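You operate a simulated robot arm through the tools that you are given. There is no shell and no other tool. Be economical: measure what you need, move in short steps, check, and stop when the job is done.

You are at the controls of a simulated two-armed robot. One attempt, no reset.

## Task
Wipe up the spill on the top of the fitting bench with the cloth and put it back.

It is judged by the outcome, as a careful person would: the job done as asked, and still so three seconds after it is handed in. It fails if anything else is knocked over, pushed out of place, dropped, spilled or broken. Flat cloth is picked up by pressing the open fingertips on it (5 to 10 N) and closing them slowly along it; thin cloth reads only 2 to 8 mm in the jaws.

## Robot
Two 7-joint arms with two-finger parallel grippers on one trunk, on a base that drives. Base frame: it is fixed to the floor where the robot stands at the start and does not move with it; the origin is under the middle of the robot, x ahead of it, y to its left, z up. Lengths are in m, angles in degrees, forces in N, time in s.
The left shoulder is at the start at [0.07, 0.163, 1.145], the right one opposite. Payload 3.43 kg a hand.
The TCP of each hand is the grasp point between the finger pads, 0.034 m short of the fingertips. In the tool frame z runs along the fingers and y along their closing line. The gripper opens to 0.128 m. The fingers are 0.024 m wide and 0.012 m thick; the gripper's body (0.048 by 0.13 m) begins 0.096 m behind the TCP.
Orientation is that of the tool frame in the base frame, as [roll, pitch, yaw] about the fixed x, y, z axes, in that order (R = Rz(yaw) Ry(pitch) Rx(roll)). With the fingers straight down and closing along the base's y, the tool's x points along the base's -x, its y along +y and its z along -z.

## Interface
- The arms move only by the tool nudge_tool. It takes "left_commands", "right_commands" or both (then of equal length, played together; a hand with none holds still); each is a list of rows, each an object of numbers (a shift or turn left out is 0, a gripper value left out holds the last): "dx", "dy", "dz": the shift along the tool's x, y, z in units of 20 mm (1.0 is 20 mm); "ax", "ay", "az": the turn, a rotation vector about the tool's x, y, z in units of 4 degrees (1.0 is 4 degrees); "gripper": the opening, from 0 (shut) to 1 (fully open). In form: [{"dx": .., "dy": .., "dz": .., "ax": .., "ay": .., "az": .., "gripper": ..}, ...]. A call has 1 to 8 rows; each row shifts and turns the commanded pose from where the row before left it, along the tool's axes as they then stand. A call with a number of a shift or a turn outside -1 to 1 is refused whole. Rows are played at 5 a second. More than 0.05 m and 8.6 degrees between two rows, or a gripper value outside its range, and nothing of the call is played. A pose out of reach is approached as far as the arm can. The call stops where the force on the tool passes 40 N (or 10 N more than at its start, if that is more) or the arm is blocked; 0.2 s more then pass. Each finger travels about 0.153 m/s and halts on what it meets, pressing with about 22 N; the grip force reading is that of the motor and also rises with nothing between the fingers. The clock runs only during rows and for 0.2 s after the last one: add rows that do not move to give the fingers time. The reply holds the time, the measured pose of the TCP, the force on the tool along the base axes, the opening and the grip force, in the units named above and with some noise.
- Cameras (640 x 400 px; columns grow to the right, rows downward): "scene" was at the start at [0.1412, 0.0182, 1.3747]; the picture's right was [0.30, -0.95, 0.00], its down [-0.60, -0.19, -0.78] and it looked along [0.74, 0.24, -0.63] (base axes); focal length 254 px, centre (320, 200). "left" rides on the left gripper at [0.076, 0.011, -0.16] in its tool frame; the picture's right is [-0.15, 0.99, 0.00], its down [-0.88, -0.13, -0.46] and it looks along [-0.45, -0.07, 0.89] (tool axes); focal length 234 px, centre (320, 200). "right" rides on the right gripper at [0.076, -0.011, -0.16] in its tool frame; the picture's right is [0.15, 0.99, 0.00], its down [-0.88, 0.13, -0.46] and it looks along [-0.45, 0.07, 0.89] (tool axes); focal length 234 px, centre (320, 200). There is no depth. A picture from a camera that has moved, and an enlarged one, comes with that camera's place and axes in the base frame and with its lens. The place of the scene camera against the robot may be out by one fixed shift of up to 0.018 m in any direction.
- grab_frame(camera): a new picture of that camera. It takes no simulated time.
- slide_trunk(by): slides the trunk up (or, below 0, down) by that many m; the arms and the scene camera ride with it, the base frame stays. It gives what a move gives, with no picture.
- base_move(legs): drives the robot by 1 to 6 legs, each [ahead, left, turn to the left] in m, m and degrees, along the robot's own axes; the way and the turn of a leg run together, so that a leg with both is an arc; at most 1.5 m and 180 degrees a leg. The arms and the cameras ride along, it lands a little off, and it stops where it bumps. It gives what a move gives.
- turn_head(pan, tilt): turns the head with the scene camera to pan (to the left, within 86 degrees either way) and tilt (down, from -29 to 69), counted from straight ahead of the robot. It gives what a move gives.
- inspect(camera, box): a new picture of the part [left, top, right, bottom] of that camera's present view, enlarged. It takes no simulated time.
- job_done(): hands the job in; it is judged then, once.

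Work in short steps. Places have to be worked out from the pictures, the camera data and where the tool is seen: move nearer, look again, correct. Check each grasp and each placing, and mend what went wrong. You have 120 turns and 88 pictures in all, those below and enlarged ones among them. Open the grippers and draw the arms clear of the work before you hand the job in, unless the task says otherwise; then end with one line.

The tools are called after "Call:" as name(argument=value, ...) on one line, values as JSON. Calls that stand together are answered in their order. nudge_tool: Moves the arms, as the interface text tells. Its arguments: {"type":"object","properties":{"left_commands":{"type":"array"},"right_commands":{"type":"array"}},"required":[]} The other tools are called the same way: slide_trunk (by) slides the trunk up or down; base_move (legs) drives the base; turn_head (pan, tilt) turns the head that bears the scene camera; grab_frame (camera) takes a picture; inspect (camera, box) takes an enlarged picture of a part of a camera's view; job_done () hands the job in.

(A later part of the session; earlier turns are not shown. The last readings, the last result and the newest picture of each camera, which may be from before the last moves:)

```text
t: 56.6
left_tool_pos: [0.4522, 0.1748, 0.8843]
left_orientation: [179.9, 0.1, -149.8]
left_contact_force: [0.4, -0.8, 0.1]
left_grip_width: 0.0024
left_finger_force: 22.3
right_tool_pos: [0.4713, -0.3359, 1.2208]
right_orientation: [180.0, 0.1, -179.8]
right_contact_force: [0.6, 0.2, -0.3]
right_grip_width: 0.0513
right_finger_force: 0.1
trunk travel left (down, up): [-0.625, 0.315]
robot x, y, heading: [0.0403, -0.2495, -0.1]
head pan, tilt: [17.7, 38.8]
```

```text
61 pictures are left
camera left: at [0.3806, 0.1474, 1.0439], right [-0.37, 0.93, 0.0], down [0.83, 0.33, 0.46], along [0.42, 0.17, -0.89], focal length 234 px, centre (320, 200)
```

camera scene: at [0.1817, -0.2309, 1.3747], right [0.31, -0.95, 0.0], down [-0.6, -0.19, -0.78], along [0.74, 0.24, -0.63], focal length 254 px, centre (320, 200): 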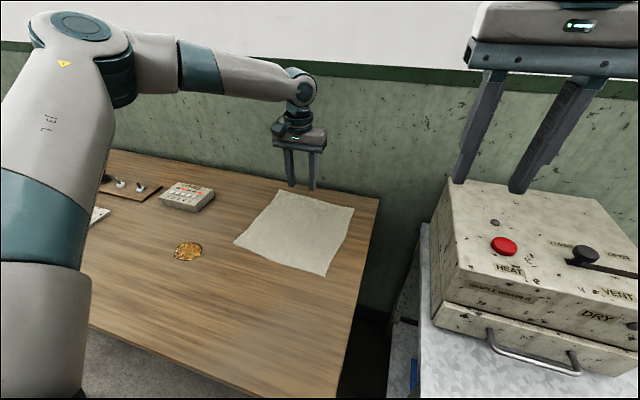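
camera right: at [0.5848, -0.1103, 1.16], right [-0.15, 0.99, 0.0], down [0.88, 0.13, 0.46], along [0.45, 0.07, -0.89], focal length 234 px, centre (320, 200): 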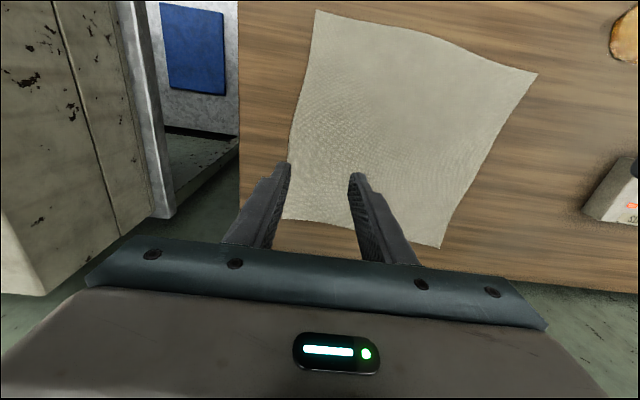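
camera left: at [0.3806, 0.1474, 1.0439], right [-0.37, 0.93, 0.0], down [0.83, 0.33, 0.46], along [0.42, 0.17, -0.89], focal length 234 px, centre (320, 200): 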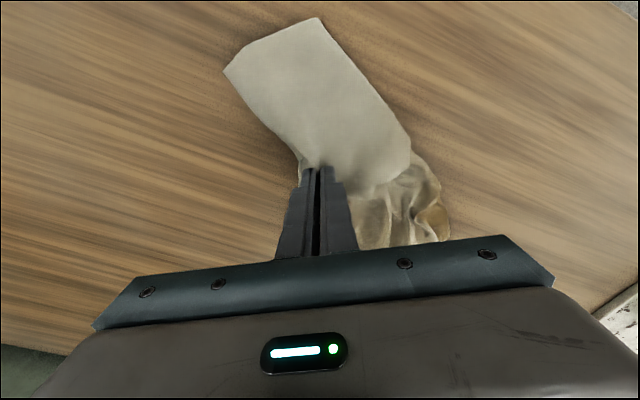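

The edge is held. Now I'll drag toward home, ahead and right first, with the cloth trailing, and meanwhile raise and draw back the right hand for the later drive.

Call:
nudge_tool(left_commands=[{"dz": -0.4}, {"dx": -0.5, "dy": -0.84}, {"dx": -0.5, "dy": -0.84}, {"dx": -0.5, "dy": -0.84}, {"dx": -0.5, "dy": -0.84}, {"dx": -0.5, "dy": -0.84}, {"dx": -0.5, "dy": -0.84}, {}], right_commands=[{"dz": -1}, {"dz": -1}, {"dz": -1}, {"dz": -1, "dx": 0.5}, {"dx": 1}, {"dx": 1}, {}, {}])

Call:
grab_frame(camera="scene")

```text
t: 58.4
left_tool_pos: [0.5547, 0.1185, 0.8923]
left_orientation: [-180.0, 0.0, -149.7]
left_contact_force: [0.2, 0.2, 0.3]
left_grip_width: 0.0025
left_finger_force: 22.0
right_tool_pos: [0.4204, -0.3361, 1.301]
right_orientation: [-179.9, 0.0, -180.0]
right_contact_force: [0.7, -2.2, 0.3]
right_grip_width: 0.0515
right_finger_force: 0.1
trunk travel left (down, up): [-0.625, 0.315]
robot x, y, heading: [0.0397, -0.2437, 0.0]
head pan, tilt: [17.7, 38.8]
```

```text
60 pictures are left
camera scene: at [0.1811, -0.2304, 1.3748], right [0.31, -0.95, 0.0], down [-0.6, -0.19, -0.78], along [0.74, 0.24, -0.63], focal length 254 px, centre (320, 200)
```

scene: 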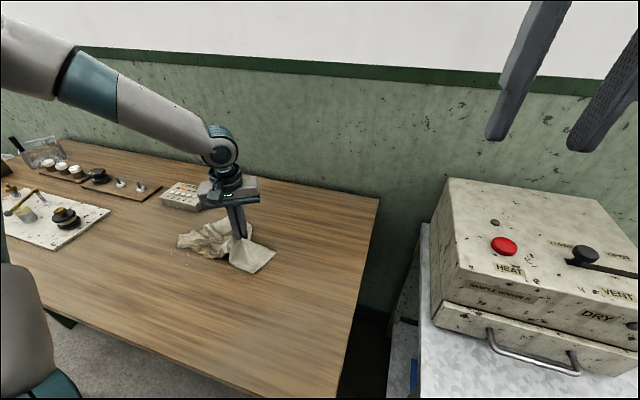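

The spill area is coming out from under the cloth. I'll zoom in to check whether it's clean.

Call:
inspect(camera="scene", box=[120, 190, 300, 300])

```text
3.56 times, centred on (210, 245) of scene
camera zoom: at [0.1811, -0.2304, 1.3748], right [0.31, -0.95, 0.0], down [-0.6, -0.19, -0.78], along [0.74, 0.24, -0.63], focal length 902 px, centre (711, 40)
```

zoom: 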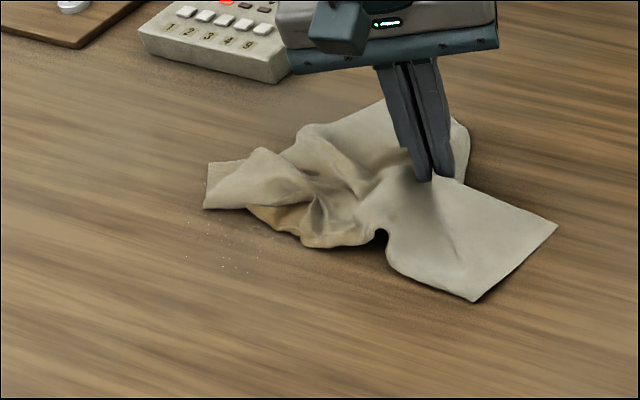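

Most of it is gone, but a few tiny specks remain near [0.456–0.48, 0.20–0.28]. I'll drag a little further to see the whole patch before wiping again.

Call:
nudge_tool(left_commands=[{"dx": -0.5, "dy": -0.84}, {"dx": -0.5, "dy": -0.84}, {"dx": -0.5, "dy": -0.84}, {"dx": -0.5, "dy": -0.84}, {"dx": -0.5, "dy": -0.84}, {"dx": -0.4, "dy": -0.84}, {}])

Call:
inspect(camera="scene", box=[120, 180, 312, 300])

Call:
grab_frame(camera="left")

```text
t: 60.0
left_tool_pos: [0.6531, 0.0605, 0.8929]
left_orientation: [-179.9, 0.0, -149.8]
left_contact_force: [-0.4, -0.5, -0.3]
left_grip_width: 0.0026
left_finger_force: 21.9
right_tool_pos: [0.4199, -0.337, 1.3009]
right_orientation: [180.0, 0.0, -179.9]
right_contact_force: [-1.2, -0.6, 0.0]
right_grip_width: 0.0515
right_finger_force: 0.1
trunk travel left (down, up): [-0.625, 0.315]
robot x, y, heading: [0.0393, -0.247, -0.1]
head pan, tilt: [17.7, 38.8]
```

```text
3.33 times, centred on (216, 240) of scene
camera zoom: at [0.1811, -0.2304, 1.3748], right [0.31, -0.95, 0.0], down [-0.6, -0.19, -0.78], along [0.74, 0.24, -0.63], focal length 845 px, centre (667, 67)
```

zoom: 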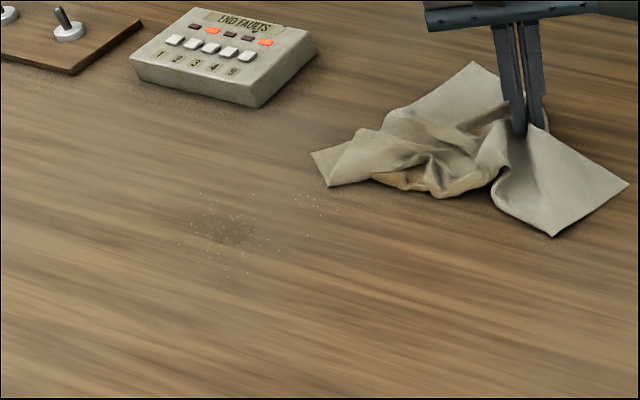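

```text
57 pictures are left
camera left: at [0.5836, 0.0324, 1.052], right [-0.37, 0.93, 0.0], down [0.83, 0.33, 0.46], along [0.42, 0.17, -0.89], focal length 234 px, centre (320, 200)
```

left: 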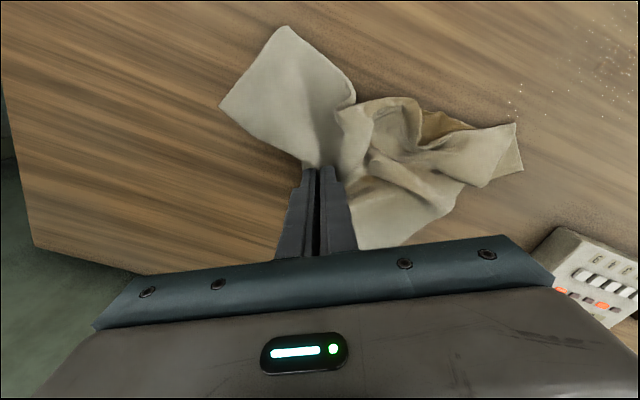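

A faint patch and specks remain over about x 0.45–0.555, y 0.18–0.295. I'll turn the hand back square and go over that area again with this cleaner part of the cloth.

Call:
nudge_tool(left_commands=[{"dz": -0.5, "az": 1}, {"az": 1}, {"az": 1}, {"az": 1}, {"az": 1}, {"az": 1}, {"az": 1}, {"az": 0.5}])

Call:
nudge_tool(left_commands=[{"dx": 0.7, "dy": 0.8}, {"dx": 0.7, "dy": 0.8}, {"dx": 0.7, "dy": 0.8}, {"dx": 0.7, "dy": 0.8}, {"dx": 0.7, "dy": 0.8}, {"dx": 0.7, "dy": 0.8}, {"dx": 0.5, "dy": 0.7}, {"dz": 0.5}])

Call:
nudge_tool(left_commands=[{"dz": 0.4}, {"dz": 0.2}, {"dz": 0.15}, {}])

Call:
grab_frame(camera="left")

```text
t: 61.8
left_tool_pos: [0.6562, 0.0597, 0.9028]
left_orientation: [-180.0, 0.0, -179.7]
left_contact_force: [0.0, -0.8, -0.1]
left_grip_width: 0.0027
left_finger_force: 22.1
right_tool_pos: [0.422, -0.3361, 1.3002]
right_orientation: [-180.0, 0.1, -179.8]
right_contact_force: [-0.1, -0.6, -1.1]
right_grip_width: 0.0516
right_finger_force: 0.0
trunk travel left (down, up): [-0.625, 0.315]
robot x, y, heading: [0.0406, -0.2477, -0.2]
head pan, tilt: [17.7, 38.8]
```

```text
t: 63.6
left_tool_pos: [0.561, 0.1692, 0.8921]
left_orientation: [179.9, 0.0, -179.8]
left_contact_force: [0.4, 0.3, 0.3]
left_grip_width: 0.0023
left_finger_force: 22.1
right_tool_pos: [0.4215, -0.3361, 1.3006]
right_orientation: [179.9, 0.0, -179.9]
right_contact_force: [0.2, 0.3, -0.4]
right_grip_width: 0.0512
right_finger_force: 0.0
trunk travel left (down, up): [-0.625, 0.315]
robot x, y, heading: [0.0405, -0.25, 0.3]
head pan, tilt: [17.7, 38.8]
```

```text
t: 64.6
left_tool_pos: [0.5597, 0.1704, 0.8771]
left_orientation: [-180.0, 0.1, -179.8]
left_contact_force: [-0.8, 0.1, 4.3]
left_grip_width: 0.0025
left_finger_force: 21.6
right_tool_pos: [0.4213, -0.3366, 1.3006]
right_orientation: [180.0, 0.0, -179.9]
right_contact_force: [-0.2, 0.6, 1.0]
right_grip_width: 0.0515
right_finger_force: 0.0
trunk travel left (down, up): [-0.625, 0.315]
robot x, y, heading: [0.0401, -0.2478, 0.3]
head pan, tilt: [17.7, 38.8]
```

```text
56 pictures are left
camera left: at [0.4845, 0.1815, 1.037], right [0.14, 0.99, 0.0], down [0.88, -0.13, 0.46], along [0.45, -0.06, -0.89], focal length 234 px, centre (320, 200)
```

left: 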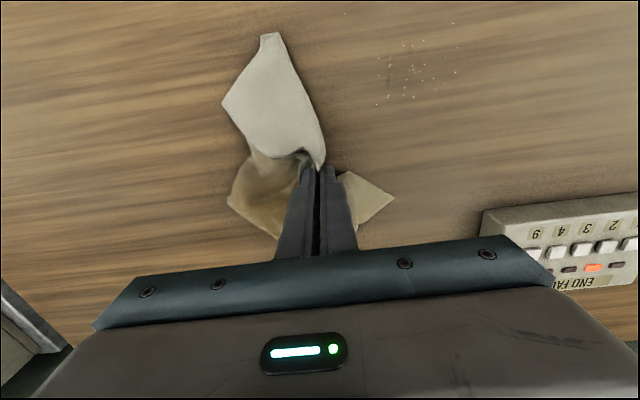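

I've got light contact at the corner of the area. I'll sweep the patch with parallel strokes, stepping toward the robot by 15 mm each.

Call:
nudge_tool(left_commands=[{"dz": 0.03, "dy": 0.5}, {"dy": 0.9}, {"dy": 0.9}, {"dy": 0.9}, {"dy": 0.9}, {"dy": 0.9}, {"dy": 0.9}, {"dx": 0.75}])

Call:
nudge_tool(left_commands=[{"dy": -0.85}, {"dy": -0.85}, {"dy": -0.85}, {"dy": -0.85}, {"dy": -0.85}, {"dy": -0.85}, {"dy": -0.8}, {"dx": 0.75}])

Call:
nudge_tool(left_commands=[{"dy": 0.85}, {"dy": 0.85}, {"dy": 0.85}, {"dy": 0.85}, {"dy": 0.85}, {"dy": 0.85}, {"dy": 0.8}, {"dx": 0.6}])

Call:
nudge_tool(left_commands=[{"dy": -0.85}, {"dy": -0.85}, {"dy": -0.85}, {"dy": -0.85}, {"dy": -0.85}, {"dy": -0.85}, {"dy": -0.8}, {"dx": 0.6}])

```text
t: 66.4
left_tool_pos: [0.5436, 0.2887, 0.8776]
left_orientation: [179.9, 0.1, -179.8]
left_contact_force: [0.5, -0.3, 0.8]
left_grip_width: 0.0027
left_finger_force: 22.4
right_tool_pos: [0.4215, -0.336, 1.3007]
right_orientation: [-180.0, 0.2, -179.9]
right_contact_force: [-0.4, 0.4, 0.3]
right_grip_width: 0.051
right_finger_force: 0.2
trunk travel left (down, up): [-0.625, 0.315]
robot x, y, heading: [0.038, -0.2483, 0.3]
head pan, tilt: [17.7, 38.8]
```

```text
t: 68.2
left_tool_pos: [0.5307, 0.1702, 0.8763]
left_orientation: [180.0, 0.1, -179.8]
left_contact_force: [0.3, 0.2, 1.9]
left_grip_width: 0.0026
left_finger_force: 21.6
right_tool_pos: [0.4198, -0.3363, 1.3018]
right_orientation: [-180.0, 0.2, -179.9]
right_contact_force: [-0.7, 0.2, 0.1]
right_grip_width: 0.051
right_finger_force: 0.1
trunk travel left (down, up): [-0.625, 0.315]
robot x, y, heading: [0.0391, -0.2456, 0.2]
head pan, tilt: [17.7, 38.8]
```

```text
t: 70.0
left_tool_pos: [0.5184, 0.2887, 0.8776]
left_orientation: [179.9, 0.1, -179.8]
left_contact_force: [0.2, -0.2, 1.9]
left_grip_width: 0.0026
left_finger_force: 22.4
right_tool_pos: [0.4204, -0.3369, 1.3006]
right_orientation: [-180.0, 0.2, -179.9]
right_contact_force: [-0.7, 0.3, 0.3]
right_grip_width: 0.0509
right_finger_force: 0.1
trunk travel left (down, up): [-0.625, 0.315]
robot x, y, heading: [0.0401, -0.2466, 0.1]
head pan, tilt: [17.7, 38.8]
```

```text
t: 71.8
left_tool_pos: [0.5057, 0.1701, 0.8774]
left_orientation: [180.0, 0.1, -179.8]
left_contact_force: [0.8, 0.0, 1.5]
left_grip_width: 0.0024
left_finger_force: 22.1
right_tool_pos: [0.4201, -0.3372, 1.3006]
right_orientation: [-180.0, 0.1, -179.9]
right_contact_force: [-0.3, 0.7, -0.2]
right_grip_width: 0.0515
right_finger_force: 0.2
trunk travel left (down, up): [-0.625, 0.315]
robot x, y, heading: [0.0412, -0.2528, -0.0]
head pan, tilt: [17.7, 38.8]
```

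The force has fallen to about 1–2 N, so I'll press 1.6 mm deeper and sweep the central part.

Call:
nudge_tool(left_commands=[{"dz": 0.08}, {"dy": 0.95}, {"dy": 0.95}, {"dy": 0.95}, {"dy": 0.95}, {"dy": 0.95}, {"dy": 0.95}, {"dx": 0.6}])

Call:
nudge_tool(left_commands=[{"dy": -0.85}, {"dy": -0.85}, {"dy": -0.85}, {"dy": -0.85}, {"dy": -0.85}, {"dy": -0.85}, {"dy": -0.7}, {"dx": 0.6}])

Call:
nudge_tool(left_commands=[{"dy": 0.85}, {"dy": 0.85}, {"dy": 0.85}, {"dy": 0.85}, {"dy": 0.85}, {"dy": 0.85}, {"dy": 0.8}, {"dx": 0.6}])

Call:
nudge_tool(left_commands=[{"dy": -0.85}, {"dy": -0.85}, {"dy": -0.85}, {"dy": -0.85}, {"dy": -0.85}, {"dy": -0.85}, {"dy": -0.8}, {"dx": 0.6}])

Call:
nudge_tool(left_commands=[{"dy": 0.85}, {"dy": 0.85}, {"dy": 0.85}, {"dy": 0.85}, {"dy": 0.85}, {"dy": 0.85}, {"dy": 0.8}, {}])

Call:
inspect(camera="scene", box=[120, 180, 312, 300])

Call:
grab_frame(camera="left")

```text
t: 73.6
left_tool_pos: [0.4948, 0.2839, 0.8747]
left_orientation: [179.9, 0.1, -179.9]
left_contact_force: [0.9, -0.5, 6.0]
left_grip_width: 0.0027
left_finger_force: 21.7
right_tool_pos: [0.4187, -0.3365, 1.3015]
right_orientation: [179.9, 0.0, -179.9]
right_contact_force: [1.3, -0.1, 0.5]
right_grip_width: 0.0511
right_finger_force: 0.2
trunk travel left (down, up): [-0.625, 0.315]
robot x, y, heading: [0.0406, -0.248, 0.3]
head pan, tilt: [17.7, 38.8]
```

```text
t: 75.4
left_tool_pos: [0.4827, 0.1669, 0.8766]
left_orientation: [-179.9, 0.1, -179.9]
left_contact_force: [2.8, -1.8, 9.7]
left_grip_width: 0.0024
left_finger_force: 22.2
right_tool_pos: [0.42, -0.336, 1.3009]
right_orientation: [180.0, 0.1, -179.9]
right_contact_force: [-0.4, -0.1, -0.2]
right_grip_width: 0.0511
right_finger_force: 0.0
trunk travel left (down, up): [-0.625, 0.315]
robot x, y, heading: [0.0425, -0.2475, -0.2]
head pan, tilt: [17.7, 38.8]
```

```text
t: 77.2
left_tool_pos: [0.4702, 0.2876, 0.8767]
left_orientation: [179.8, 0.1, -179.9]
left_contact_force: [3.4, -0.2, 11.6]
left_grip_width: 0.0027
left_finger_force: 21.3
right_tool_pos: [0.4197, -0.3374, 1.3004]
right_orientation: [180.0, 0.1, -179.9]
right_contact_force: [-0.4, 0.5, 1.0]
right_grip_width: 0.0511
right_finger_force: 0.1
trunk travel left (down, up): [-0.625, 0.315]
robot x, y, heading: [0.0381, -0.2503, 0.2]
head pan, tilt: [17.7, 38.8]
```

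```text
t: 79.0
left_tool_pos: [0.4586, 0.1669, 0.8779]
left_orientation: [180.0, 0.1, -179.7]
left_contact_force: [1.9, -0.1, 11.2]
left_grip_width: 0.0026
left_finger_force: 21.6
right_tool_pos: [0.4202, -0.3375, 1.3]
right_orientation: [-180.0, 0.2, -180.0]
right_contact_force: [-0.3, 1.6, 0.1]
right_grip_width: 0.0514
right_finger_force: 0.0
trunk travel left (down, up): [-0.625, 0.315]
robot x, y, heading: [0.0417, -0.2495, -0.1]
head pan, tilt: [17.7, 38.8]
```

```text
t: 80.8
left_tool_pos: [0.4585, 0.286, 0.8761]
left_orientation: [179.8, -0.1, -179.8]
left_contact_force: [-0.9, -0.2, 5.9]
left_grip_width: 0.0023
left_finger_force: 21.6
right_tool_pos: [0.4202, -0.3369, 1.3002]
right_orientation: [179.8, 0.0, -179.9]
right_contact_force: [-0.7, 0.7, 0.0]
right_grip_width: 0.0514
right_finger_force: 0.1
trunk travel left (down, up): [-0.625, 0.315]
robot x, y, heading: [0.0367, -0.2514, 0.1]
head pan, tilt: [17.7, 38.8]
```

```text
3.33 times, centred on (216, 240) of scene
camera zoom: at [0.1811, -0.2317, 1.3747], right [0.31, -0.95, 0.0], down [-0.6, -0.19, -0.78], along [0.74, 0.24, -0.63], focal length 845 px, centre (667, 67)
```

zoom: 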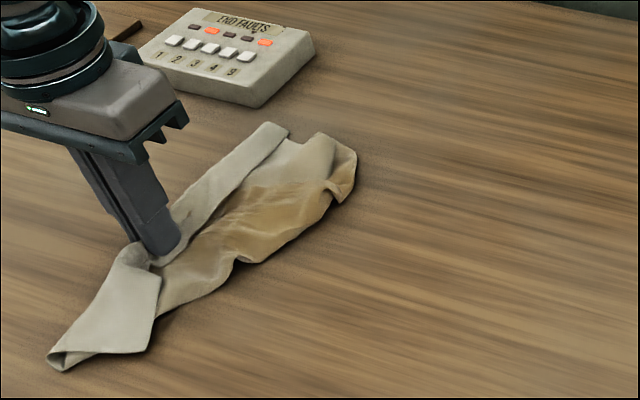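

```text
54 pictures are left
camera left: at [0.3825, 0.2972, 1.0356], right [0.14, 0.99, 0.0], down [0.88, -0.13, 0.46], along [0.45, -0.06, -0.89], focal length 234 px, centre (320, 200)
```

left: 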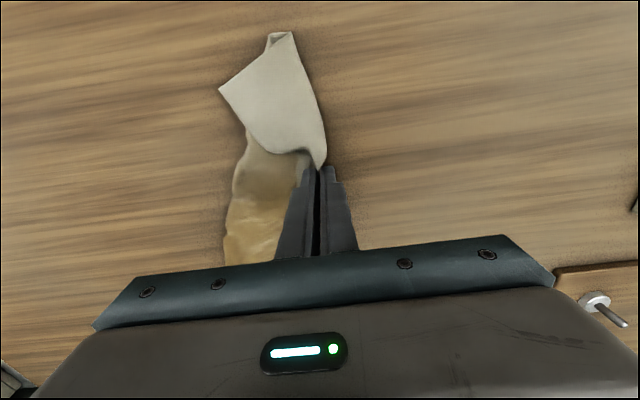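

No residue is visible. I'll make one last stroke nearer the robot, then lift the cloth so it hangs and its folds drop out.

Call:
nudge_tool(left_commands=[{"dx": 0.7}, {"dy": -0.85}, {"dy": -0.85}, {"dy": -0.85}, {"dy": -0.85}, {"dy": -0.85}, {"dy": -0.85}, {"dy": -0.8}])

Call:
nudge_tool(left_commands=[{"dz": -1}, {"dz": -1}, {"dz": -1}, {"dz": -1}, {"dz": -1}, {"dz": -1}, {"dz": -1}, {"dz": -1}])

Call:
nudge_tool(left_commands=[{"dz": -1, "dx": -0.5}, {"dz": -1, "dx": -0.5}, {"dz": -1, "dx": -0.5}, {"dz": -1, "dx": -0.5}, {"dz": -1, "dx": -0.5}, {"dz": -1, "dx": -0.5}, {}, {}])

Call:
grab_frame(camera="scene")

Call:
inspect(camera="scene", box=[120, 180, 312, 300])

```text
t: 82.6
left_tool_pos: [0.4435, 0.1671, 0.8767]
left_orientation: [179.9, -0.1, -179.6]
left_contact_force: [-0.2, 3.4, 12.1]
left_grip_width: 0.0022
left_finger_force: 21.4
right_tool_pos: [0.4206, -0.3378, 1.3006]
right_orientation: [180.0, 0.0, -179.8]
right_contact_force: [-0.6, 0.3, 0.2]
right_grip_width: 0.0514
right_finger_force: 0.0
trunk travel left (down, up): [-0.625, 0.315]
robot x, y, heading: [0.0386, -0.2505, -0.1]
head pan, tilt: [17.7, 38.8]
```

```text
t: 84.4
left_tool_pos: [0.4437, 0.1674, 1.035]
left_orientation: [179.9, 0.0, -179.8]
left_contact_force: [-0.7, -0.1, 1.0]
left_grip_width: 0.0023
left_finger_force: 22.3
right_tool_pos: [0.4204, -0.3367, 1.301]
right_orientation: [-179.9, 0.0, -179.8]
right_contact_force: [0.0, 0.3, -0.1]
right_grip_width: 0.0512
right_finger_force: 0.0
trunk travel left (down, up): [-0.625, 0.315]
robot x, y, heading: [0.0403, -0.2476, 0.2]
head pan, tilt: [17.7, 38.8]
```

```text
t: 86.2
left_tool_pos: [0.5039, 0.1681, 1.1553]
left_orientation: [-180.0, 0.0, -179.8]
left_contact_force: [0.7, 0.1, -1.0]
left_grip_width: 0.0023
left_finger_force: 21.5
right_tool_pos: [0.4209, -0.3362, 1.3008]
right_orientation: [180.0, -0.1, -179.8]
right_contact_force: [0.5, 0.5, -0.8]
right_grip_width: 0.051
right_finger_force: 0.0
trunk travel left (down, up): [-0.625, 0.315]
robot x, y, heading: [0.0386, -0.2484, 0.1]
head pan, tilt: [17.7, 38.8]
```

```text
53 pictures are left
camera scene: at [0.1815, -0.2308, 1.3747], right [0.31, -0.95, 0.0], down [-0.6, -0.19, -0.78], along [0.74, 0.24, -0.63], focal length 254 px, centre (320, 200)
```

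scene: 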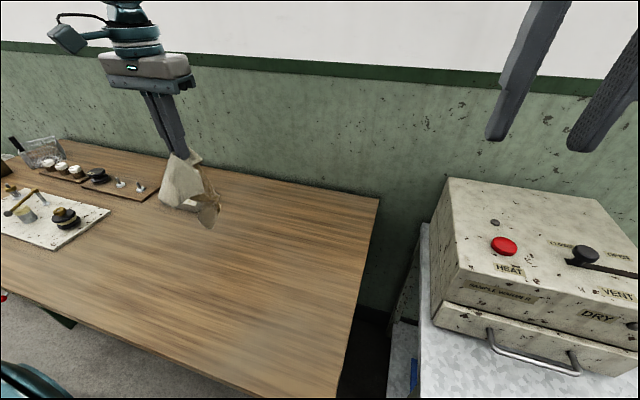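

```text
3.33 times, centred on (216, 240) of scene
camera zoom: at [0.1815, -0.2308, 1.3747], right [0.31, -0.95, 0.0], down [-0.6, -0.19, -0.78], along [0.74, 0.24, -0.63], focal length 845 px, centre (667, 67)
```

zoom: 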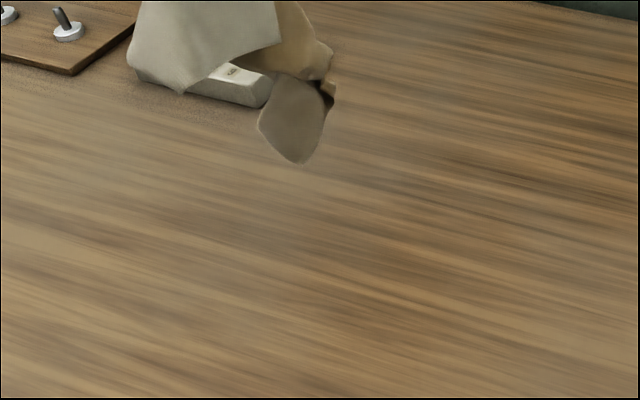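

The bench top is clean where the spill was. I'll drive 0.12 m right so the laying-out stroke is within the left hand's reach, then look at the hanging cloth.

Call:
base_move(legs=[[0, -0.12, 0]])

Call:
grab_frame(camera="scene")

Call:
grab_frame(camera="left")

```text
t: 87.4
left_tool_pos: [0.5033, 0.0488, 1.1543]
left_orientation: [180.0, 0.0, -179.7]
left_contact_force: [-0.2, -0.2, 0.2]
left_grip_width: 0.0025
left_finger_force: 21.8
right_tool_pos: [0.422, -0.4559, 1.2998]
right_orientation: [180.0, -0.1, -179.8]
right_contact_force: [-0.9, -0.5, 0.4]
right_grip_width: 0.0512
right_finger_force: 0.0
trunk travel left (down, up): [-0.625, 0.315]
robot x, y, heading: [0.0408, -0.3701, 0.3]
head pan, tilt: [17.7, 38.8]
```

```text
51 pictures are left
camera scene: at [0.1818, -0.3494, 1.3747], right [0.31, -0.95, 0.0], down [-0.6, -0.19, -0.78], along [0.74, 0.24, -0.63], focal length 254 px, centre (320, 200)
```

scene: 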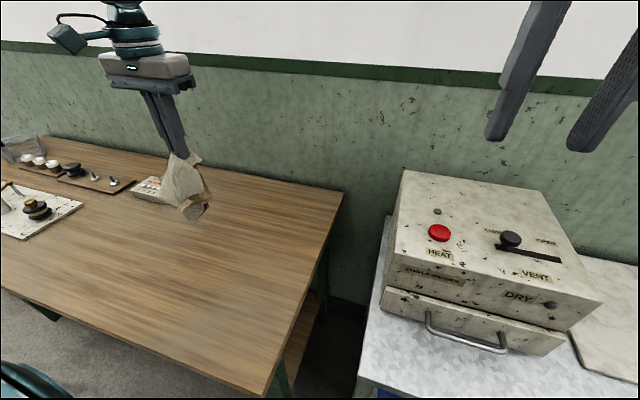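

```text
50 pictures are left
camera left: at [0.4284, 0.0602, 1.3143], right [0.14, 0.99, 0.0], down [0.88, -0.13, 0.46], along [0.45, -0.06, -0.89], focal length 234 px, centre (320, 200)
```

left: 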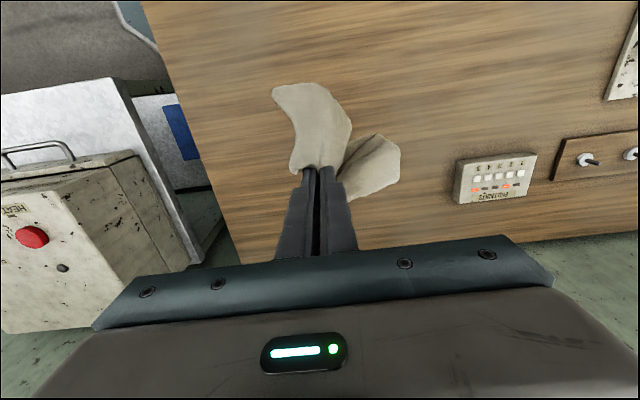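

The cloth hangs free. I'll carry it to above [0.66, 0.16], where its left edge belongs.

Call:
nudge_tool(left_commands=[{"dx": -1, "dy": 0.7}, {"dx": -1, "dy": 0.7}, {"dx": -1, "dy": 0.7}, {"dx": -1, "dy": 0.7}, {"dx": -1, "dy": 0.7}, {"dx": -1, "dy": 0.7}, {"dx": -1, "dy": 0.7}, {"dx": -0.8, "dy": 0.6}])

Call:
nudge_tool(left_commands=[{}, {}, {}, {"dz": 0.6}, {"dz": 0.6}, {"dz": 0.6}, {}])

Call:
inspect(camera="scene", box=[100, 60, 360, 230])

```text
t: 89.2
left_tool_pos: [0.6602, 0.1592, 1.1531]
left_orientation: [180.0, -0.1, -179.8]
left_contact_force: [0.6, -0.7, -0.5]
left_grip_width: 0.0024
left_finger_force: 22.4
right_tool_pos: [0.4209, -0.4547, 1.2998]
right_orientation: [-179.9, 0.0, -179.9]
right_contact_force: [0.2, -0.1, -0.1]
right_grip_width: 0.0511
right_finger_force: 0.1
trunk travel left (down, up): [-0.625, 0.315]
robot x, y, heading: [0.0386, -0.3709, 0.4]
head pan, tilt: [17.7, 38.8]
```

```text
t: 90.8
left_tool_pos: [0.6603, 0.1601, 1.1178]
left_orientation: [-180.0, 0.1, -179.7]
left_contact_force: [0.4, 0.2, -0.3]
left_grip_width: 0.0022
left_finger_force: 21.4
right_tool_pos: [0.4224, -0.456, 1.3002]
right_orientation: [180.0, -0.1, -179.8]
right_contact_force: [0.1, -0.3, -1.0]
right_grip_width: 0.0514
right_finger_force: 0.0
trunk travel left (down, up): [-0.625, 0.315]
robot x, y, heading: [0.0382, -0.3725, 0.1]
head pan, tilt: [17.7, 38.8]
```

```text
2.35 times, centred on (230, 145) of scene
camera zoom: at [0.1818, -0.3503, 1.3747], right [0.31, -0.95, 0.0], down [-0.6, -0.19, -0.78], along [0.74, 0.24, -0.63], focal length 597 px, centre (532, 329)
```

zoom: 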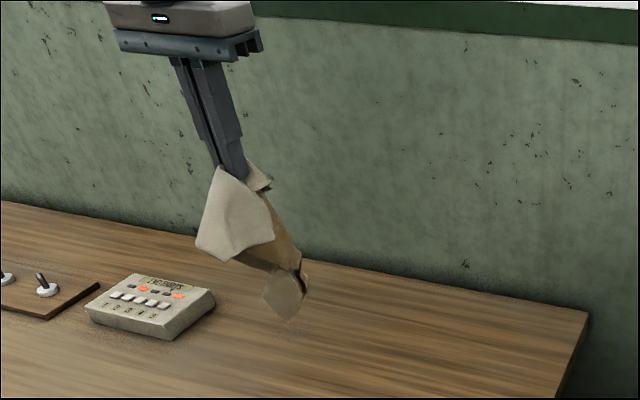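

The cloth's lowest part is near the bench. I'll lay it down in a slanting descent to the right.

Call:
nudge_tool(left_commands=[{"dz": 0.8, "dy": -0.4}, {"dz": 0.8, "dy": -0.5}, {"dz": 0.8, "dy": -0.6}, {"dz": 0.8, "dy": -0.7}, {"dz": 0.8, "dy": -0.8}, {"dz": 0.7, "dy": -0.8}, {"dz": 0.7, "dy": -0.8}, {"dz": 0.7, "dy": -0.8}])

Call:
inspect(camera="scene", box=[100, 80, 420, 280])

Call:
grab_frame(camera="left")

```text
t: 92.6
left_tool_pos: [0.6601, 0.0512, 0.9981]
left_orientation: [180.0, 0.1, -179.7]
left_contact_force: [-0.2, -0.5, 0.0]
left_grip_width: 0.0022
left_finger_force: 22.0
right_tool_pos: [0.4218, -0.4556, 1.3012]
right_orientation: [180.0, 0.0, -179.9]
right_contact_force: [-0.1, -0.3, 0.1]
right_grip_width: 0.0513
right_finger_force: 0.1
trunk travel left (down, up): [-0.625, 0.315]
robot x, y, heading: [0.0413, -0.367, 0.1]
head pan, tilt: [17.7, 38.8]
```

```text
2.00 times, centred on (260, 180) of scene
camera zoom: at [0.1823, -0.3507, 1.3747], right [0.31, -0.95, 0.0], down [-0.6, -0.19, -0.78], along [0.74, 0.24, -0.63], focal length 507 px, centre (440, 240)
```

zoom: 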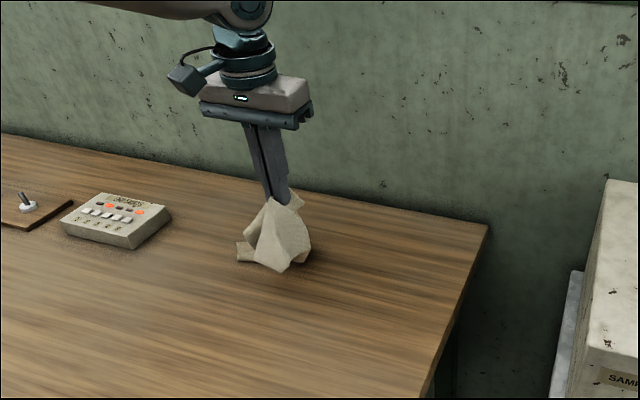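

```text
47 pictures are left
camera left: at [0.5843, 0.0614, 1.1568], right [0.14, 0.99, 0.0], down [0.88, -0.13, 0.46], along [0.45, -0.06, -0.89], focal length 234 px, centre (320, 200)
```

left: 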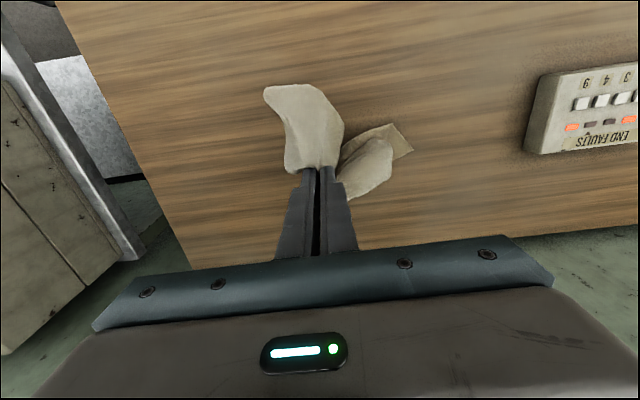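

The tail has touched down and trails to the left. I'll keep going right and down so the rest lays out behind the hand.

Call:
nudge_tool(left_commands=[{"dz": 0.6, "dy": -1}, {"dz": 0.6, "dy": -1}, {"dz": 0.7, "dy": -1}, {"dz": 0.7, "dy": -1}, {"dz": 0.8, "dy": -1}, {"dz": 0.8, "dy": -1}, {"dz": 0.8, "dy": -1}, {"dz": 0.5, "dy": -1}])

Call:
inspect(camera="scene", box=[100, 80, 420, 280])

Call:
grab_frame(camera="left")

```text
t: 94.4
left_tool_pos: [0.6615, -0.1086, 0.8885]
left_orientation: [180.0, 0.0, -179.7]
left_contact_force: [-0.1, 1.0, -0.2]
left_grip_width: 0.0024
left_finger_force: 22.0
right_tool_pos: [0.4213, -0.4558, 1.3009]
right_orientation: [-180.0, 0.0, -179.9]
right_contact_force: [0.7, 0.1, 0.2]
right_grip_width: 0.0512
right_finger_force: 0.0
trunk travel left (down, up): [-0.625, 0.315]
robot x, y, heading: [0.0406, -0.3662, 0.4]
head pan, tilt: [17.7, 38.8]
```

```text
2.00 times, centred on (260, 180) of scene
camera zoom: at [0.1824, -0.3503, 1.3747], right [0.31, -0.95, 0.0], down [-0.6, -0.19, -0.78], along [0.74, 0.24, -0.63], focal length 507 px, centre (440, 240)
```

zoom: 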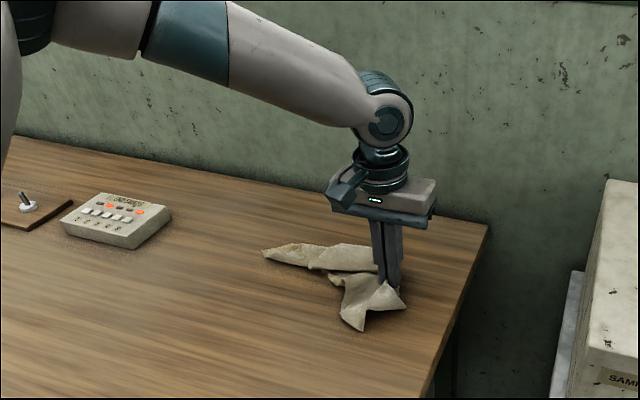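

```text
45 pictures are left
camera left: at [0.5856, -0.0975, 1.0466], right [0.14, 0.99, 0.0], down [0.88, -0.13, 0.46], along [0.45, -0.06, -0.89], focal length 234 px, centre (320, 200)
```

left: 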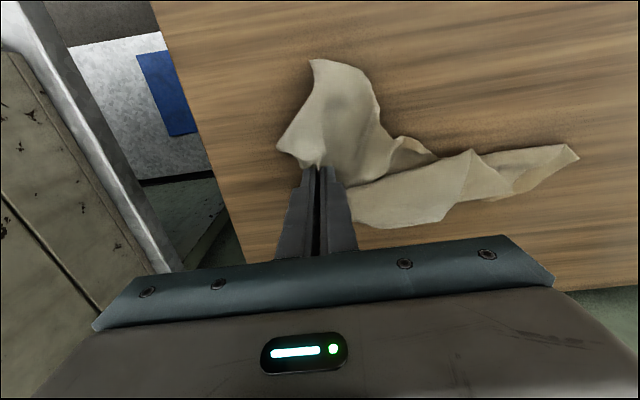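

The cloth now spans its old width in y (−0.13 to 0.12) but is bunched in x. I'll set it down and release, then pull corners out to spread it.

Call:
nudge_tool(left_commands=[{"dz": 0.4}, {"gripper": 0.12}, {"gripper": 0.25}, {}, {"dz": -1}, {"dz": -1}, {"dz": -1}, {"dz": -1}])

Call:
nudge_tool(left_commands=[{"dz": -1, "dx": 1}, {"dz": -1, "dx": 1}, {"dz": -1, "dx": 1}, {"dx": 1}, {"dx": 1}, {"dx": 1}, {"dx": 1}, {}])

Call:
grab_frame(camera="left")

Call:
inspect(camera="scene", box=[180, 140, 372, 260])

```text
t: 96.2
left_tool_pos: [0.6593, -0.1103, 0.9598]
left_orientation: [179.9, 0.1, -179.7]
left_contact_force: [-0.2, 0.5, -0.8]
left_grip_width: 0.0319
left_finger_force: 0.1
right_tool_pos: [0.4206, -0.4555, 1.3006]
right_orientation: [180.0, 0.1, -179.8]
right_contact_force: [0.0, 0.2, 0.2]
right_grip_width: 0.0511
right_finger_force: 0.1
trunk travel left (down, up): [-0.625, 0.315]
robot x, y, heading: [0.0424, -0.3674, 0.3]
head pan, tilt: [17.7, 38.8]
```

```text
t: 98.0
left_tool_pos: [0.5206, -0.1092, 1.0178]
left_orientation: [-180.0, -0.1, -179.7]
left_contact_force: [-0.8, 0.4, -0.4]
left_grip_width: 0.0319
left_finger_force: 0.1
right_tool_pos: [0.4212, -0.4554, 1.2998]
right_orientation: [180.0, 0.0, -179.9]
right_contact_force: [-0.7, -0.1, 0.7]
right_grip_width: 0.0511
right_finger_force: 0.0
trunk travel left (down, up): [-0.625, 0.315]
robot x, y, heading: [0.037, -0.3664, 0.3]
head pan, tilt: [17.7, 38.8]
```

```text
44 pictures are left
camera left: at [0.4449, -0.0984, 1.1783], right [0.14, 0.99, 0.0], down [0.88, -0.13, 0.46], along [0.45, -0.06, -0.89], focal length 234 px, centre (320, 200)
```

left: 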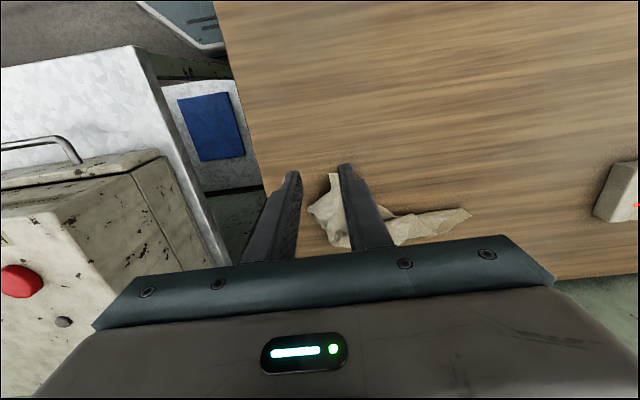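

```text
3.33 times, centred on (276, 200) of scene
camera zoom: at [0.1823, -0.3503, 1.3747], right [0.31, -0.95, 0.0], down [-0.6, -0.19, -0.78], along [0.74, 0.24, -0.63], focal length 845 px, centre (467, 200)
```

zoom: 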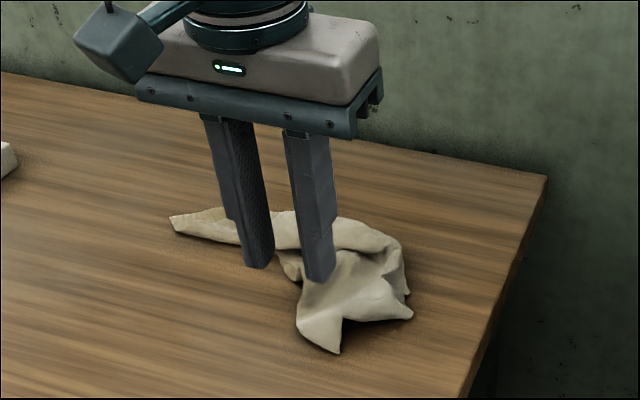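

I need an unobstructed view, so I'll swing the left hand left and look.

Call:
nudge_tool(left_commands=[{"dy": 1, "dx": 1}, {"dy": 1, "dx": 1}, {"dy": 1, "dx": 1}, {"dy": 1}, {"dy": 1}, {"dy": 1}, {"dy": 1}, {"dy": 1}])

Call:
inspect(camera="scene", box=[180, 140, 372, 260])

Call:
grab_frame(camera="right")

```text
t: 99.8
left_tool_pos: [0.4601, 0.0502, 1.0185]
left_orientation: [-179.8, 0.0, -179.8]
left_contact_force: [0.0, -0.9, 0.8]
left_grip_width: 0.0321
left_finger_force: 0.1
right_tool_pos: [0.4203, -0.4541, 1.3011]
right_orientation: [179.9, 0.1, -179.9]
right_contact_force: [0.3, 0.7, 0.3]
right_grip_width: 0.0511
right_finger_force: 0.0
trunk travel left (down, up): [-0.625, 0.315]
robot x, y, heading: [0.0406, -0.3708, 0.2]
head pan, tilt: [17.7, 38.8]
```

```text
3.33 times, centred on (276, 200) of scene
camera zoom: at [0.1813, -0.3494, 1.3748], right [0.31, -0.95, 0.0], down [-0.6, -0.19, -0.78], along [0.74, 0.24, -0.63], focal length 845 px, centre (467, 200)
```

zoom: 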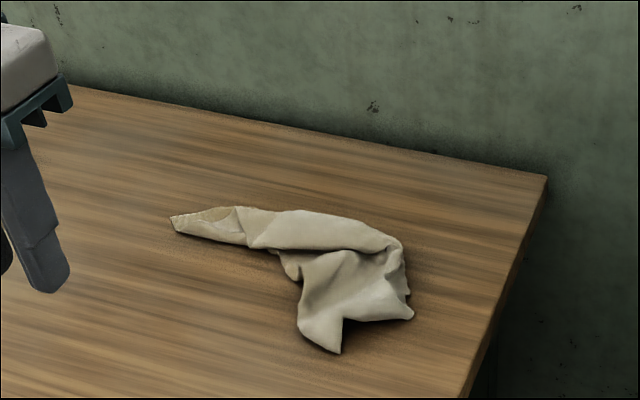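

```text
41 pictures are left
camera right: at [0.3455, -0.4669, 1.4593], right [-0.15, 0.99, 0.0], down [0.88, 0.13, 0.46], along [0.45, 0.07, -0.89], focal length 234 px, centre (320, 200)
```

right: 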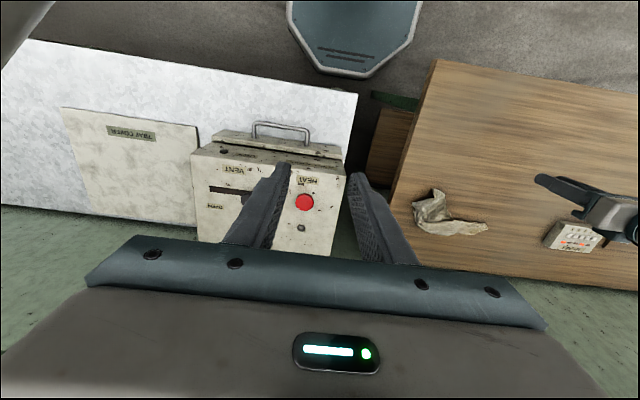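

The cloth is back in its place, roughly (centre about [0.67, −0.03] against [0.66, 0.0] before), but crumpled. I'll spread it with a few corner pulls, starting with the near corner at about [0.59, −0.105].

Call:
nudge_tool(left_commands=[{"dx": -0.95, "dy": -0.9, "gripper": 0.32}, {"dx": -0.95, "dy": -0.9}, {"dx": -0.95, "dy": -0.9}, {"dx": -0.95, "dy": -0.9}, {"dx": -0.95, "dy": -0.9}, {"dx": -0.95, "dy": -0.9}, {"dx": -0.95, "dy": -0.9}, {"dx": -0.9, "dy": -0.9}])

Call:
nudge_tool(left_commands=[{"dz": 1}, {"dz": 1}, {"dz": 1}, {"dz": 1}, {"dz": 1}, {"dz": 0.9}, {}])

Call:
grab_frame(camera="left")

```text
t: 101.6
left_tool_pos: [0.6128, -0.0922, 1.0187]
left_orientation: [-179.9, -0.1, -179.6]
left_contact_force: [-1.0, 0.2, -0.7]
left_grip_width: 0.0411
left_finger_force: 0.2
right_tool_pos: [0.4212, -0.4577, 1.3003]
right_orientation: [-180.0, 0.0, -179.9]
right_contact_force: [-0.2, 0.3, -0.4]
right_grip_width: 0.0512
right_finger_force: 0.1
trunk travel left (down, up): [-0.625, 0.315]
robot x, y, heading: [0.0449, -0.3693, -0.0]
head pan, tilt: [17.7, 38.8]
```

```text
t: 103.2
left_tool_pos: [0.6111, -0.0943, 0.9002]
left_orientation: [180.0, 0.0, -179.7]
left_contact_force: [0.4, 0.1, 0.8]
left_grip_width: 0.0409
left_finger_force: 0.1
right_tool_pos: [0.4196, -0.4556, 1.2998]
right_orientation: [-180.0, -0.1, -179.8]
right_contact_force: [0.0, -0.4, -0.7]
right_grip_width: 0.051
right_finger_force: 0.1
trunk travel left (down, up): [-0.625, 0.315]
robot x, y, heading: [0.0422, -0.3688, 0.2]
head pan, tilt: [17.7, 38.8]
```

```text
40 pictures are left
camera left: at [0.5361, -0.0829, 1.0604], right [0.14, 0.99, 0.0], down [0.88, -0.13, 0.46], along [0.45, -0.06, -0.89], focal length 234 px, centre (320, 200)
```

left: 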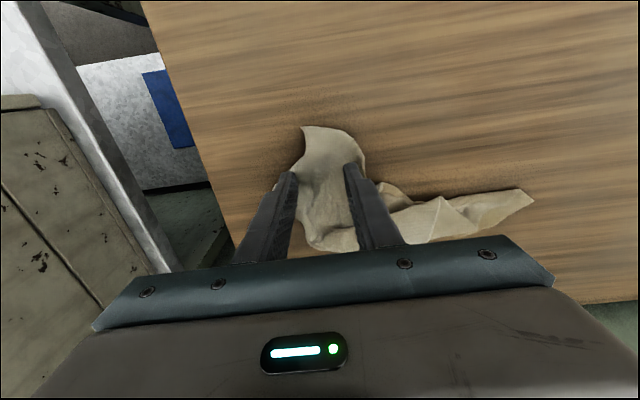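

The flap lies between the fingers. I'll move 8 mm toward its tip, lower to light contact, and close slowly.

Call:
nudge_tool(left_commands=[{"dx": 0.4, "dy": -0.1}, {"dz": 0.5}, {"dz": 0.4}, {"dz": 0.2}, {"dz": 0.1}, {}])

```text
t: 104.6
left_tool_pos: [0.6041, -0.0946, 0.8759]
left_orientation: [179.9, 0.0, -179.7]
left_contact_force: [0.1, 0.7, 0.7]
left_grip_width: 0.041
left_finger_force: 0.2
right_tool_pos: [0.4204, -0.4549, 1.3007]
right_orientation: [-180.0, 0.0, -179.7]
right_contact_force: [0.4, 0.0, 0.3]
right_grip_width: 0.0512
right_finger_force: 0.1
trunk travel left (down, up): [-0.625, 0.315]
robot x, y, heading: [0.041, -0.3715, -0.0]
head pan, tilt: [17.7, 38.8]
```

Call:
nudge_tool(left_commands=[{"dz": 0.07}, {"gripper": 0.26}, {"gripper": 0.2}, {"gripper": 0.14}, {"gripper": 0.08}, {"gripper": 0.0}, {}, {}])

Call:
grab_frame(camera="left")

```text
t: 106.4
left_tool_pos: [0.6033, -0.0952, 0.8761]
left_orientation: [-180.0, 0.1, -179.7]
left_contact_force: [0.8, 0.4, 4.0]
left_grip_width: 0.0034
left_finger_force: 21.8
right_tool_pos: [0.421, -0.4555, 1.3004]
right_orientation: [180.0, -0.1, -179.8]
right_contact_force: [-0.4, -0.4, -0.3]
right_grip_width: 0.0511
right_finger_force: 0.0
trunk travel left (down, up): [-0.625, 0.315]
robot x, y, heading: [0.0406, -0.3683, 0.3]
head pan, tilt: [17.7, 38.8]
```

```text
39 pictures are left
camera left: at [0.528, -0.0843, 1.035], right [0.14, 0.99, 0.0], down [0.88, -0.13, 0.46], along [0.45, -0.06, -0.89], focal length 234 px, centre (320, 200)
```

left: 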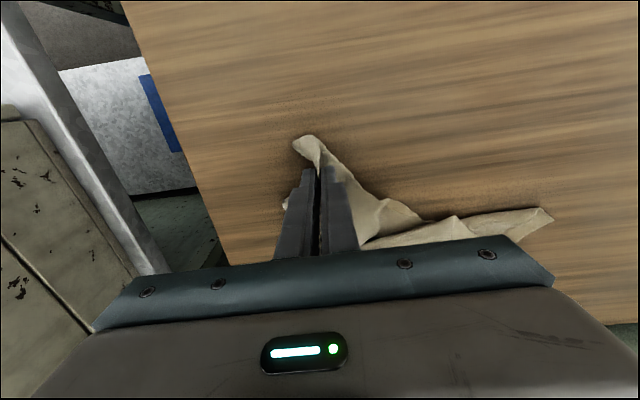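

I've gripped the corner at 3.4 mm. I'll pull it toward the robot, low to the bench, by about 0.08 m.

Call:
nudge_tool(left_commands=[{"dz": -0.3}, {"dx": 0.6}, {"dx": 0.6}, {"dx": 0.7}, {"dx": 0.7}, {"dx": 0.7}, {"dx": 0.7}, {}])

Call:
inspect(camera="scene", box=[180, 140, 372, 260])

Call:
grab_frame(camera="left")

```text
t: 108.2
left_tool_pos: [0.5239, -0.0965, 0.8816]
left_orientation: [179.9, 0.0, -179.7]
left_contact_force: [0.4, -0.2, 0.6]
left_grip_width: 0.0035
left_finger_force: 22.3
right_tool_pos: [0.4213, -0.4548, 1.2992]
right_orientation: [180.0, 0.1, -179.9]
right_contact_force: [0.1, 0.4, -0.3]
right_grip_width: 0.0512
right_finger_force: 0.0
trunk travel left (down, up): [-0.625, 0.315]
robot x, y, heading: [0.0396, -0.3656, 0.2]
head pan, tilt: [17.7, 38.8]
```

```text
3.33 times, centred on (276, 200) of scene
camera zoom: at [0.1821, -0.3503, 1.3747], right [0.31, -0.95, 0.0], down [-0.6, -0.19, -0.78], along [0.74, 0.24, -0.63], focal length 845 px, centre (467, 200)
```

zoom: 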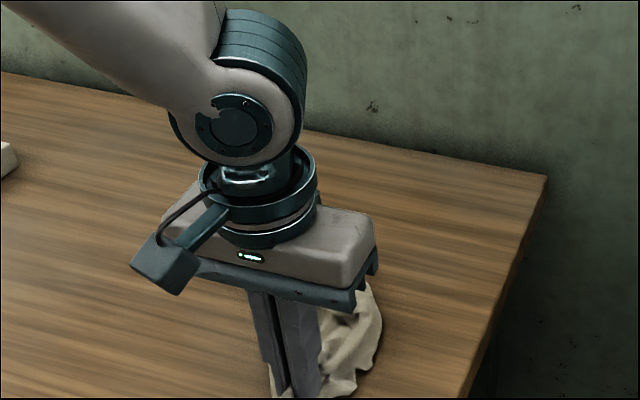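

```text
37 pictures are left
camera left: at [0.4477, -0.0842, 1.041], right [0.14, 0.99, 0.0], down [0.88, -0.13, 0.46], along [0.45, -0.06, -0.89], focal length 234 px, centre (320, 200)
```

left: 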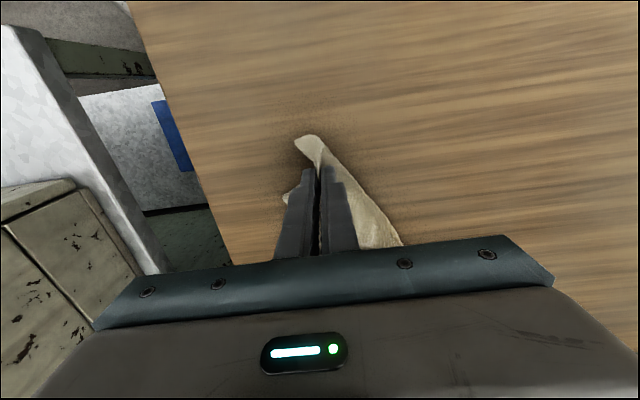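

Now I'll set the corner down, release, lift, and swing left for a clear view.

Call:
nudge_tool(left_commands=[{"dz": 0.2}, {"gripper": 0.12}, {"gripper": 0.25}, {}, {"dz": -1}, {"dz": -1}, {"dz": -1}, {"dz": -1}])

Call:
nudge_tool(left_commands=[{"dz": -1, "dy": 1}, {"dz": -1, "dy": 1}, {"dz": -1, "dy": 1}, {"dy": 1}, {"dy": 1}, {"dy": 1}, {"dy": 1}, {"dy": 1}])

Call:
inspect(camera="scene", box=[180, 140, 372, 260])

```text
t: 110.0
left_tool_pos: [0.5235, -0.0957, 0.9581]
left_orientation: [180.0, 0.1, -179.6]
left_contact_force: [-0.4, -0.7, 0.3]
left_grip_width: 0.032
left_finger_force: 0.0
right_tool_pos: [0.4215, -0.4561, 1.3012]
right_orientation: [180.0, 0.1, -179.8]
right_contact_force: [0.7, -0.5, 1.0]
right_grip_width: 0.0514
right_finger_force: 0.1
trunk travel left (down, up): [-0.625, 0.315]
robot x, y, heading: [0.0406, -0.3656, 0.3]
head pan, tilt: [17.7, 38.8]
```

```text
t: 111.8
left_tool_pos: [0.5235, 0.0636, 1.0169]
left_orientation: [180.0, 0.0, -179.7]
left_contact_force: [0.2, 0.1, 0.4]
left_grip_width: 0.0321
left_finger_force: 0.0
right_tool_pos: [0.4213, -0.4552, 1.3001]
right_orientation: [-179.9, 0.0, -179.9]
right_contact_force: [-0.9, 0.1, 0.2]
right_grip_width: 0.0509
right_finger_force: 0.0
trunk travel left (down, up): [-0.625, 0.315]
robot x, y, heading: [0.0419, -0.3649, 0.3]
head pan, tilt: [17.7, 38.8]
```

```text
3.33 times, centred on (276, 200) of scene
camera zoom: at [0.1815, -0.3495, 1.3747], right [0.31, -0.95, 0.0], down [-0.6, -0.19, -0.78], along [0.74, 0.24, -0.63], focal length 845 px, centre (467, 200)
```

zoom: 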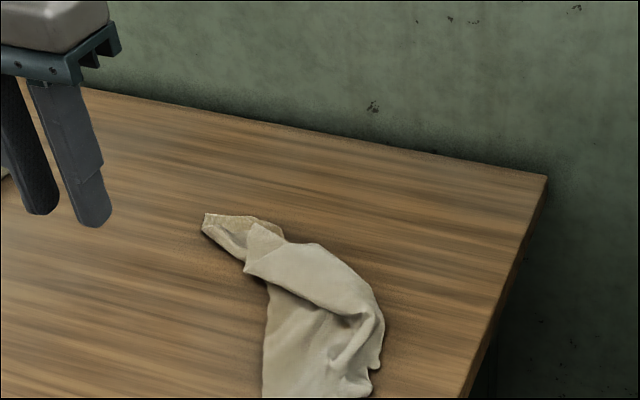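

Call:
inspect(camera="scene", box=[180, 180, 372, 300])

```text
3.33 times, centred on (276, 240) of scene
camera zoom: at [0.1815, -0.3495, 1.3747], right [0.31, -0.95, 0.0], down [-0.6, -0.19, -0.78], along [0.74, 0.24, -0.63], focal length 845 px, centre (467, 67)
```

zoom: 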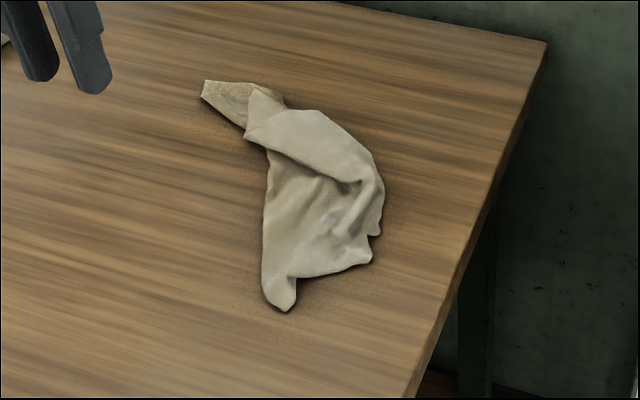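

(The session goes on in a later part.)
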